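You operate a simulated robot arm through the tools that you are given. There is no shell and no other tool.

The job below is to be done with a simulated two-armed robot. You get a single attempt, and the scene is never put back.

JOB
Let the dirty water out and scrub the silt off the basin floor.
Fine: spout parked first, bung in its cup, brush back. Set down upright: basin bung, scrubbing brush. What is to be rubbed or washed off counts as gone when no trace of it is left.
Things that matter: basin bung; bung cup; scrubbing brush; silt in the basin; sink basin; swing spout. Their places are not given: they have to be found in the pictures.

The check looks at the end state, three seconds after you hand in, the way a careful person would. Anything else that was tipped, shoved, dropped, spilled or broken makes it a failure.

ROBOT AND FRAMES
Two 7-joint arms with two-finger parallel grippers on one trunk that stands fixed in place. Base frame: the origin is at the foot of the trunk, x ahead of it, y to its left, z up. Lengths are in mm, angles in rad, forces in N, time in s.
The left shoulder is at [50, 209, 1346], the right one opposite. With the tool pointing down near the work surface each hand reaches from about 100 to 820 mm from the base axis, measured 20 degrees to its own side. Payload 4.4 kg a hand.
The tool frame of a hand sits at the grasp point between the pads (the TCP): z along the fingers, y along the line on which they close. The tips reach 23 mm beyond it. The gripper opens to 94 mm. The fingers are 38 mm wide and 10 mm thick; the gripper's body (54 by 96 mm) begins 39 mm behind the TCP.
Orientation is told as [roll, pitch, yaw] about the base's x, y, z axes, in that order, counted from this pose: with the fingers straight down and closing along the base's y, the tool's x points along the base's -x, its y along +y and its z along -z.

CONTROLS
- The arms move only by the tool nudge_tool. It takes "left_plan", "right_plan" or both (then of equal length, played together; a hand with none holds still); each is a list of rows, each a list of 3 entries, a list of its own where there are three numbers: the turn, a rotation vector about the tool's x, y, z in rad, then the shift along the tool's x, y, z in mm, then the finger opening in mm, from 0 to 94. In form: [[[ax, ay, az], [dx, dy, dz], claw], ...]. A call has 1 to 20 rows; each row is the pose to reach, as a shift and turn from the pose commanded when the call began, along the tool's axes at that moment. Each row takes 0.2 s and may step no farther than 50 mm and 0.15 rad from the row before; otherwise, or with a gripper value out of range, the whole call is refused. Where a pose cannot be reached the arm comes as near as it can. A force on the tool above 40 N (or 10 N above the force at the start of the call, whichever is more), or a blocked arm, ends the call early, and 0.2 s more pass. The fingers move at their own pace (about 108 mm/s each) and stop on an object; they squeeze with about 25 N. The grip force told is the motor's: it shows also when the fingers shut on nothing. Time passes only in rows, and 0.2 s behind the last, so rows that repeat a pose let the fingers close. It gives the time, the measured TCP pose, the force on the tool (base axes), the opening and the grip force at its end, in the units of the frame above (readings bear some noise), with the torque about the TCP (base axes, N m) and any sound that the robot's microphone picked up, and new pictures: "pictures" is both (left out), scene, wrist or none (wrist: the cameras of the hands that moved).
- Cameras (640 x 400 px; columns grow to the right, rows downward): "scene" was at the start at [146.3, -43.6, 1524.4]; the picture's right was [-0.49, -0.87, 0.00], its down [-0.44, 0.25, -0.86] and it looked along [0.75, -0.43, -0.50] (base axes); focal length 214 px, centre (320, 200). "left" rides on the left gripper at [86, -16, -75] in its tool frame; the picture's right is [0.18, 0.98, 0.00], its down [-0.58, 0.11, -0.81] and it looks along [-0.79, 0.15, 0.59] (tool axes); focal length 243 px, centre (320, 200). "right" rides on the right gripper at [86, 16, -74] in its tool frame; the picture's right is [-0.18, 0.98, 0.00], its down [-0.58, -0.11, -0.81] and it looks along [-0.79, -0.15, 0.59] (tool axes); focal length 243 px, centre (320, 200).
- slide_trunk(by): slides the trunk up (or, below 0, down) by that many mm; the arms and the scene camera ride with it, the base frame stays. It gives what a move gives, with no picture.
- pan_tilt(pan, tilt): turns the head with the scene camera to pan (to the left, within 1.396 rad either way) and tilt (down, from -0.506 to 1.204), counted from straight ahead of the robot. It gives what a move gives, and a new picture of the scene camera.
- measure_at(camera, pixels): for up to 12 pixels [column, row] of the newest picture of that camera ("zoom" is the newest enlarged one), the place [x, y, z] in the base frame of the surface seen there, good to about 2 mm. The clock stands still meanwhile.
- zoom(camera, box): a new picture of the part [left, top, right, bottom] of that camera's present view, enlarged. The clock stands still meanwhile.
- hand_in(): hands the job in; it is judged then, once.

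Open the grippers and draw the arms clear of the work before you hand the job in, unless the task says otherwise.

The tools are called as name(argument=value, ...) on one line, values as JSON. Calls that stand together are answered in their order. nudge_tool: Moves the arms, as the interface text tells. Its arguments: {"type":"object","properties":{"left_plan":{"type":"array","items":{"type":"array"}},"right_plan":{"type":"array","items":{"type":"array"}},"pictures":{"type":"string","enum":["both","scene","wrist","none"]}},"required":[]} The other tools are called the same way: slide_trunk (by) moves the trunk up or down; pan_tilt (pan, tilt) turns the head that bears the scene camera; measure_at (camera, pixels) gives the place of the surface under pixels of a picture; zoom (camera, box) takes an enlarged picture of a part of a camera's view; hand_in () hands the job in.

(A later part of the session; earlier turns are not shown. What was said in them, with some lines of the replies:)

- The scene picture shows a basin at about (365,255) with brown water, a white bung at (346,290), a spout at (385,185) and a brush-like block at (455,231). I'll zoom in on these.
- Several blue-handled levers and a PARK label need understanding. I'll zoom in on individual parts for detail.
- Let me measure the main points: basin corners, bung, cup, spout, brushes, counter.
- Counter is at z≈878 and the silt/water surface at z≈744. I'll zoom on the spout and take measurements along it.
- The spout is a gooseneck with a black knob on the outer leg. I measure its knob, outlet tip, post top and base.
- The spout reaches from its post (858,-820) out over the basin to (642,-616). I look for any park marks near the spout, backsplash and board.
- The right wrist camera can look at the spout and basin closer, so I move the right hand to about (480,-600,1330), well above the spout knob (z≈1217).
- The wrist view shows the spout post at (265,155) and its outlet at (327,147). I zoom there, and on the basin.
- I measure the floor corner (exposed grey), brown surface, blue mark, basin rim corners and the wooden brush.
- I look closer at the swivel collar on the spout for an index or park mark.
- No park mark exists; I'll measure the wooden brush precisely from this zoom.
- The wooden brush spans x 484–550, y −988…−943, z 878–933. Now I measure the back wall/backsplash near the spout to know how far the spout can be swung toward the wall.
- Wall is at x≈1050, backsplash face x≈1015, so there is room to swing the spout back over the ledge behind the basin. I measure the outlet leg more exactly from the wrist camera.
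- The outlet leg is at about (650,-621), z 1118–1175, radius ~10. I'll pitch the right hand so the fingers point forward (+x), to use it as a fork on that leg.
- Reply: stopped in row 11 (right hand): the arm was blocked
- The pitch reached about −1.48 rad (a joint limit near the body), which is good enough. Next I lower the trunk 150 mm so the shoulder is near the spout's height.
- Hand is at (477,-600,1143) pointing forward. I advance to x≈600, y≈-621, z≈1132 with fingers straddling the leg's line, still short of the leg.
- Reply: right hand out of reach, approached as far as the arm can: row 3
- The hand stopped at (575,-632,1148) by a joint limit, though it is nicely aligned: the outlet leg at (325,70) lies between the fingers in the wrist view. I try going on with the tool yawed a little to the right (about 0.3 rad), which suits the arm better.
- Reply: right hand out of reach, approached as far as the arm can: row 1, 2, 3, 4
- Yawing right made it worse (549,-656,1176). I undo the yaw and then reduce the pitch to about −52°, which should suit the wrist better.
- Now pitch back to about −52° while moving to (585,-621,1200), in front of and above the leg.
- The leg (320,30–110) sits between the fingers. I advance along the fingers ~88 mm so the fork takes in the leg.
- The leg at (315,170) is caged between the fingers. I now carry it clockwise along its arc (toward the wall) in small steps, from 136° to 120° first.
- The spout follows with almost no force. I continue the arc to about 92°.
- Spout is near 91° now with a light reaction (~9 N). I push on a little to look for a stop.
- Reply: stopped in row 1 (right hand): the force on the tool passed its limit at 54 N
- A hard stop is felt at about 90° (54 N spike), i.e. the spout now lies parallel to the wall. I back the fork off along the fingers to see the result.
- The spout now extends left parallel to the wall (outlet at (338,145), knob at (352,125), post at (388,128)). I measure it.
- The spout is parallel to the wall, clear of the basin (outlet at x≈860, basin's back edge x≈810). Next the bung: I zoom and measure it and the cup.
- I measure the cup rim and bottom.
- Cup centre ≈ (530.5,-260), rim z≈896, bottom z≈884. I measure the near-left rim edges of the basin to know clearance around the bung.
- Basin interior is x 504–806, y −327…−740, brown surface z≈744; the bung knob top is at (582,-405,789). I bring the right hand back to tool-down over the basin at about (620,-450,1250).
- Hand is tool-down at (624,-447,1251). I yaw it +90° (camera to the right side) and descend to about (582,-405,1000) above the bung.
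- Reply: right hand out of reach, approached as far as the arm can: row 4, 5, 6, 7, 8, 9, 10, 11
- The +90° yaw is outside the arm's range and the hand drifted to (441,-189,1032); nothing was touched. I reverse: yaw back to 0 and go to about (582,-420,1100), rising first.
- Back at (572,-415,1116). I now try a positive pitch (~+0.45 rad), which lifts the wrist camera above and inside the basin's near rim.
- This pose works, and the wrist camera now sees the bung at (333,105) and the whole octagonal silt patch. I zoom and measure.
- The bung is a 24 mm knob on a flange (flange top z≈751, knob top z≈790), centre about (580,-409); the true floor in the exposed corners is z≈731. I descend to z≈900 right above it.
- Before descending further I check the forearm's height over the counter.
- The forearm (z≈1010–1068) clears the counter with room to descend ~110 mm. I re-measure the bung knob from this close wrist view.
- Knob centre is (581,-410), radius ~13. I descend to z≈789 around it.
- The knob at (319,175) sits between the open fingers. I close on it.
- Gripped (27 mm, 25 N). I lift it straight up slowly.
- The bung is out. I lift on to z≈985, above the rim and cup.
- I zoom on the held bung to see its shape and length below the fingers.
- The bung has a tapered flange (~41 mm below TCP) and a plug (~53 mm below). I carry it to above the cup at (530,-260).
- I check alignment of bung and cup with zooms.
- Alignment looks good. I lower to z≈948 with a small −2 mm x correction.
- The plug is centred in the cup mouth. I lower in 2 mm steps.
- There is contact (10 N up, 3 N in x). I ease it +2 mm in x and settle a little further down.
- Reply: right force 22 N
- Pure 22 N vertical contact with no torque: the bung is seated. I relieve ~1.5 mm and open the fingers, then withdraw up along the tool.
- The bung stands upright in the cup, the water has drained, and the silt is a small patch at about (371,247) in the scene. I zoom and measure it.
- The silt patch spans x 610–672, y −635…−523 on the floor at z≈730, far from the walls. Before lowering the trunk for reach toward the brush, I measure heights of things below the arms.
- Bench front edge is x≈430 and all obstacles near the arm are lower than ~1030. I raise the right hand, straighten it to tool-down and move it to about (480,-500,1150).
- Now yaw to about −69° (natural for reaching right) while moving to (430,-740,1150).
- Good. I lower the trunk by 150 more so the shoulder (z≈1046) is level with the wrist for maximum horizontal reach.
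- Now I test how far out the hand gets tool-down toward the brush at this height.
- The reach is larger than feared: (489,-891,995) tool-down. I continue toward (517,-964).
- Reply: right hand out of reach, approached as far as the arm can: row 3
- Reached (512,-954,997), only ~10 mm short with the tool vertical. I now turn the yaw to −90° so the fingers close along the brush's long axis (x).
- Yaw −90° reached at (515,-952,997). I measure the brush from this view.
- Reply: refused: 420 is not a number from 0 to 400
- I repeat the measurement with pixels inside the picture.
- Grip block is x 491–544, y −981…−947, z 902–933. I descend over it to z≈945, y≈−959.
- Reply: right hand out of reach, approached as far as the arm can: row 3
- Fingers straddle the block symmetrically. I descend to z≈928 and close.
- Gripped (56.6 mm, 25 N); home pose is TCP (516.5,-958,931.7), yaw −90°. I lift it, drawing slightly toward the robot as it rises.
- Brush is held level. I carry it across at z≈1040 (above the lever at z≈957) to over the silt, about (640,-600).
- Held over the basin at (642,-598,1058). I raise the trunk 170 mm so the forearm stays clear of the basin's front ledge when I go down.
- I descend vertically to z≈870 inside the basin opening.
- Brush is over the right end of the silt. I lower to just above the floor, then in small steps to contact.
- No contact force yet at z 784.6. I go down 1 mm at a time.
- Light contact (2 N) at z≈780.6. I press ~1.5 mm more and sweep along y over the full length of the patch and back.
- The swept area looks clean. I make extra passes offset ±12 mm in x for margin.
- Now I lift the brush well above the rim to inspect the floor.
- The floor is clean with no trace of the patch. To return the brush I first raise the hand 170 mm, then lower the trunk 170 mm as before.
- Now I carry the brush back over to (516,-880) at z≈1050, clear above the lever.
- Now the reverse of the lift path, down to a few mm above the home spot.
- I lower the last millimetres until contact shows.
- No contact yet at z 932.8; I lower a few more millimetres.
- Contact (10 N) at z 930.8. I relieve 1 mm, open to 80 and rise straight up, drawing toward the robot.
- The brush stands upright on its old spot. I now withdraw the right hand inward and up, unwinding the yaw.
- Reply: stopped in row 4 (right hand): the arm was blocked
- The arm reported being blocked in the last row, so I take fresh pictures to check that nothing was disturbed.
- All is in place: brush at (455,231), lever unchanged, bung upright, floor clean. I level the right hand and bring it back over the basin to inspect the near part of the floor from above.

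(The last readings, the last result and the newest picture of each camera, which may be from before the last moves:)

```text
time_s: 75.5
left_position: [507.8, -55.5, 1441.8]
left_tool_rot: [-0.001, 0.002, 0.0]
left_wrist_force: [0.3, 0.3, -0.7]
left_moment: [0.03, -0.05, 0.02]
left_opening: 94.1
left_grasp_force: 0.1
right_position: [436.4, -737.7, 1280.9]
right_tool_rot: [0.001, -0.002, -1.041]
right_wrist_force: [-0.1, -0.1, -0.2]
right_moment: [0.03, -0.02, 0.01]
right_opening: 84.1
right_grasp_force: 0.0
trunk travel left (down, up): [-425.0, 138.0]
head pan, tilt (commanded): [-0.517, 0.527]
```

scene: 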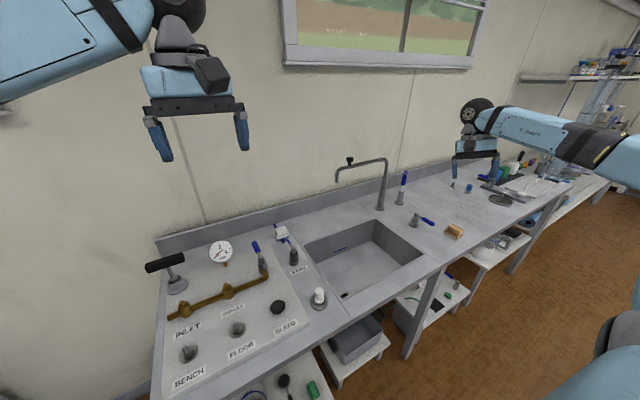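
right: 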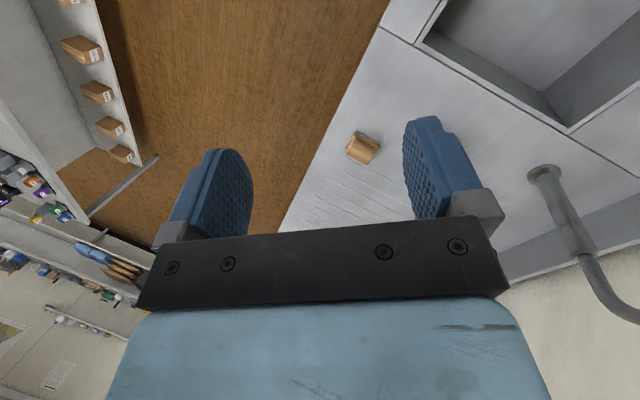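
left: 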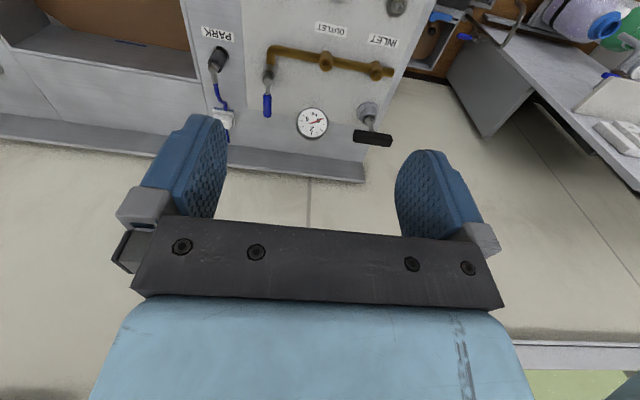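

I yaw back to 0 while moving to about (520,-480,1280).

nudge_tool(right_plan=[[[0, 0, -0.13], [22, 25, 0], 84], [[0, 0, -0.26], [45, 50, 0], 84], [[0, 0, -0.39], [68, 76, 0], 84], [[0, 0, -0.52], [90, 101, 0], 84], [[0, 0, -0.65], [113, 127, 0], 84], [[0, 0, -0.78], [135, 152, 0], 84], [[0, 0, -0.91], [158, 178, 0], 84], [[0, 0, -1.04], [180, 203, 0], 84]], pictures="none")

nudge_tool(right_plan=[[[0, 0.14, 0], [0, 0, 0], 84], [[0, 0.28, 0], [0, 0, 0], 84], [[0, 0.42, 0], [0, 0, 0], 84], [[0, 0.5, 0], [-20, 0, 0], 84]])

zoom(camera="right", box=[100, 0, 460, 240])

```text
time_s: 77.3
left_position: [509.1, -54.0, 1441.0]
left_tool_rot: [0.001, 0.002, -0.001]
left_wrist_force: [0.1, 0.3, 0.8]
left_moment: [-0.03, -0.01, 0.03]
left_opening: 93.7
left_grasp_force: 0.1
right_position: [523.6, -478.0, 1278.6]
right_tool_rot: [0.0, -0.001, -0.003]
right_wrist_force: [-0.1, 0.2, -0.1]
right_moment: [-0.01, 0.03, 0.02]
right_opening: 83.8
right_grasp_force: 0.1
trunk travel left (down, up): [-425.0, 138.0]
head pan, tilt (commanded): [-0.517, 0.527]
```

```text
time_s: 78.3
left_position: [511.0, -54.8, 1441.3]
left_tool_rot: [0.0, 0.004, 0.0]
left_wrist_force: [-0.4, -0.3, 0.5]
left_moment: [-0.04, 0.02, -0.02]
left_opening: 94.3
left_grasp_force: 0.1
right_position: [543.9, -479.4, 1277.9]
right_tool_rot: [-0.001, 0.503, -0.004]
right_wrist_force: [-0.1, 0.3, -0.9]
right_moment: [0.02, 0.01, -0.03]
right_opening: 83.9
right_grasp_force: 0.1
trunk travel left (down, up): [-425.0, 138.0]
head pan, tilt (commanded): [-0.517, 0.527]
```

scene: 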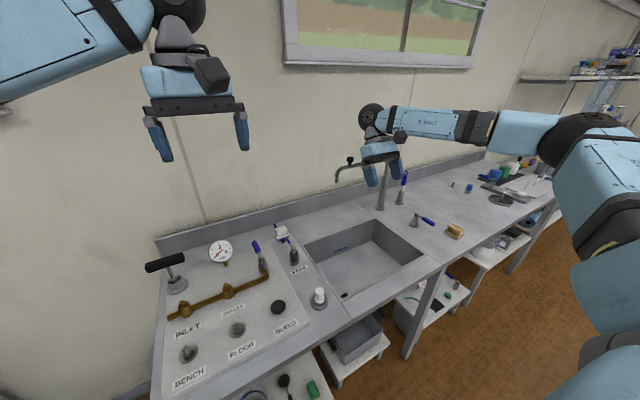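
right: 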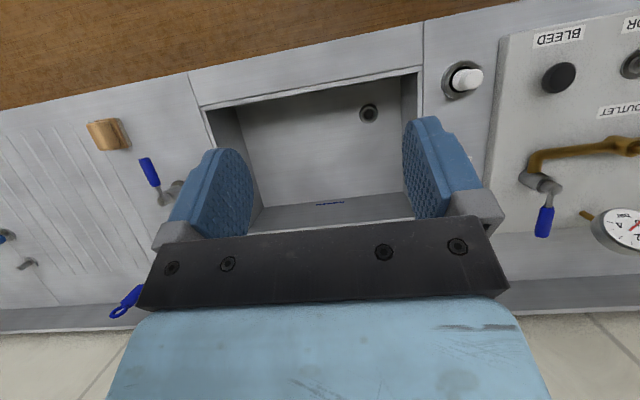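

```text
1.67 times, centred on (280, 120) of right
```

zoom: 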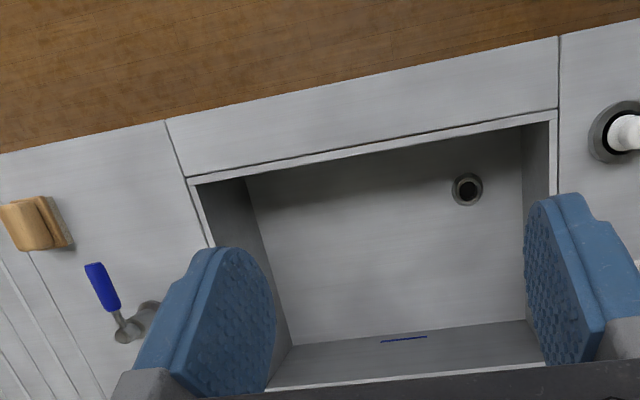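

The entire basin floor shows clean from above. One closer look for faint traces, and a check on the bung, brush and spout.

zoom(camera="right", box=[235, 85, 405, 205])

zoom(camera="scene", box=[320, 215, 420, 290])

measure_at(camera="scene", pixels=[[337, 178], [350, 160], [455, 228], [319, 292], [455, 236], [428, 221], [447, 230], [462, 236]])

```text
3.33 times, centred on (320, 145) of right
```

zoom: 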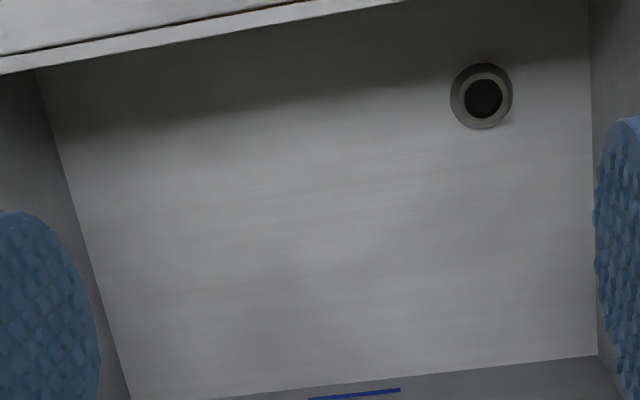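

```text
5.33 times, centred on (370, 252) of scene
```

zoom: 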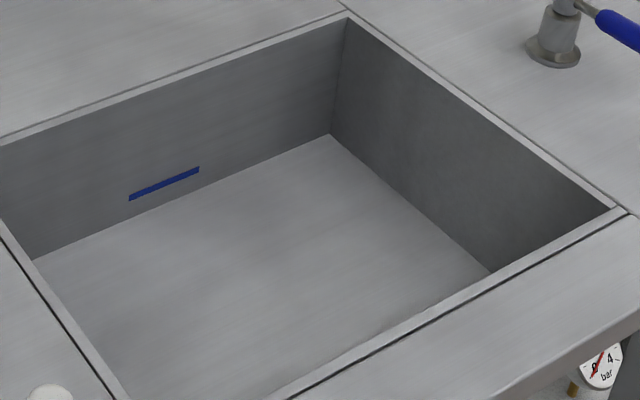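

```text
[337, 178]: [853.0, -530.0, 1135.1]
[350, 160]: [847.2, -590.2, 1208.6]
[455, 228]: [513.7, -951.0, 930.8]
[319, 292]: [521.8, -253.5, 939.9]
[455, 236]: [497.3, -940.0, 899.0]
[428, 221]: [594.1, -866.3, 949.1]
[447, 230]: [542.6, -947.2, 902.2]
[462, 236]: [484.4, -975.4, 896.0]
```

The floor, bung, brush and spout are all as wanted. I withdraw the right hand to its starting area with open fingers.

nudge_tool(right_plan=[[[0, -0.08, 0], [35, 7, -9], 94], [[0, -0.17, 0], [70, 15, -18], 94], [[0, -0.25, 0], [106, 22, -27], 94], [[0, -0.34, 0], [141, 30, -36], 94], [[0, -0.42, 0], [177, 37, -45], 94], [[0, -0.503, 0], [212, 45, -53], 94]])

zoom(camera="scene", box=[260, 140, 520, 330])

```text
time_s: 79.7
left_position: [505.8, -55.3, 1443.6]
left_tool_rot: [-0.001, -0.001, 0.0]
left_wrist_force: [-0.2, 0.2, -0.7]
left_moment: [-0.01, -0.01, 0.03]
left_opening: 94.0
left_grasp_force: 0.1
right_position: [379.3, -435.0, 1427.4]
right_tool_rot: [0.001, -0.009, -0.003]
right_wrist_force: [0.1, -1.0, 0.1]
right_moment: [-0.01, -0.03, -0.01]
right_opening: 94.0
right_grasp_force: 0.0
trunk travel left (down, up): [-425.0, 138.0]
head pan, tilt (commanded): [-0.517, 0.527]
```

scene: 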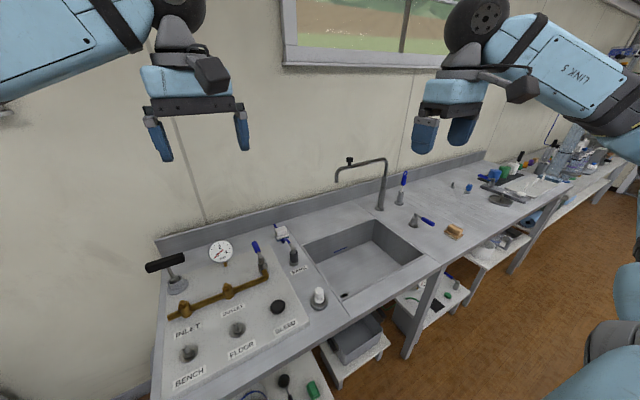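
right: 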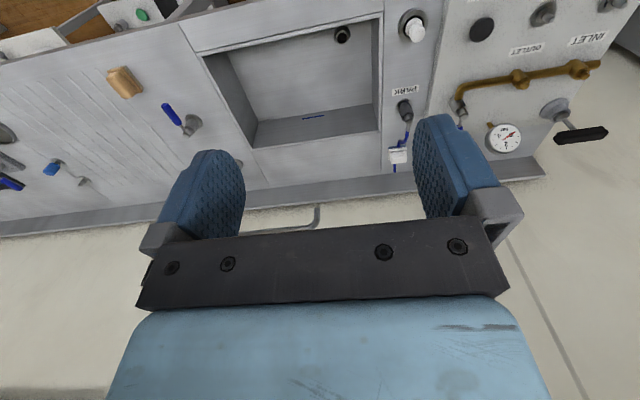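

```text
2.11 times, centred on (390, 235) of scene
```

zoom: 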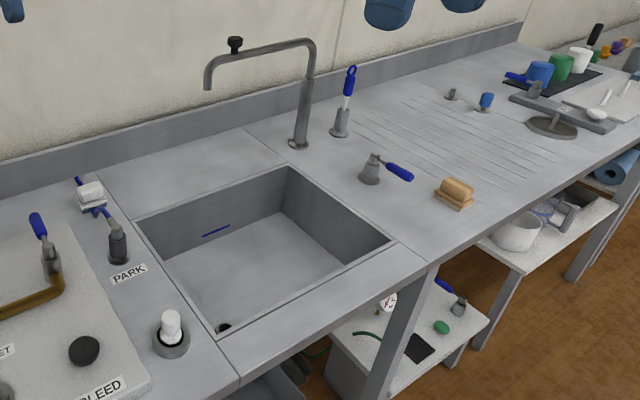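

The final pictures show the spout swung back against its stop along the wall. The bung is upright in its cup, the basin is empty and clean, the brush is back upright on its spot, and both arms are clear with open grippers. I hand the job in.

hand_in()

```text
The job is handed in.
```

The job is handed in. The basin is drained, and the silt is scrubbed off with no trace left in any view I took of the floor.

- **Spout:** I swung it away from the basin before doing anything else. It now rests against its stop, parallel to the back wall. Nothing in the scene marked a park position for it, so I took that stop as "parked". If the check expects the drainboard side instead, this is the point that would fail.
- **Bung:** it stands upright in its cup to the left of the basin.
- **Brush:** I used the wooden one from the drainboard, and it is back upright on its original spot. A second, white-and-blue brush lies on the hose behind the PARK fitting. I did not touch it.
- **Everything else:** nothing looked moved, tipped or spilled in the final pictures. The arm reported a block once while withdrawing, and the pictures taken just after showed nothing disturbed.

Both grippers are open and both arms are clear of the bench.
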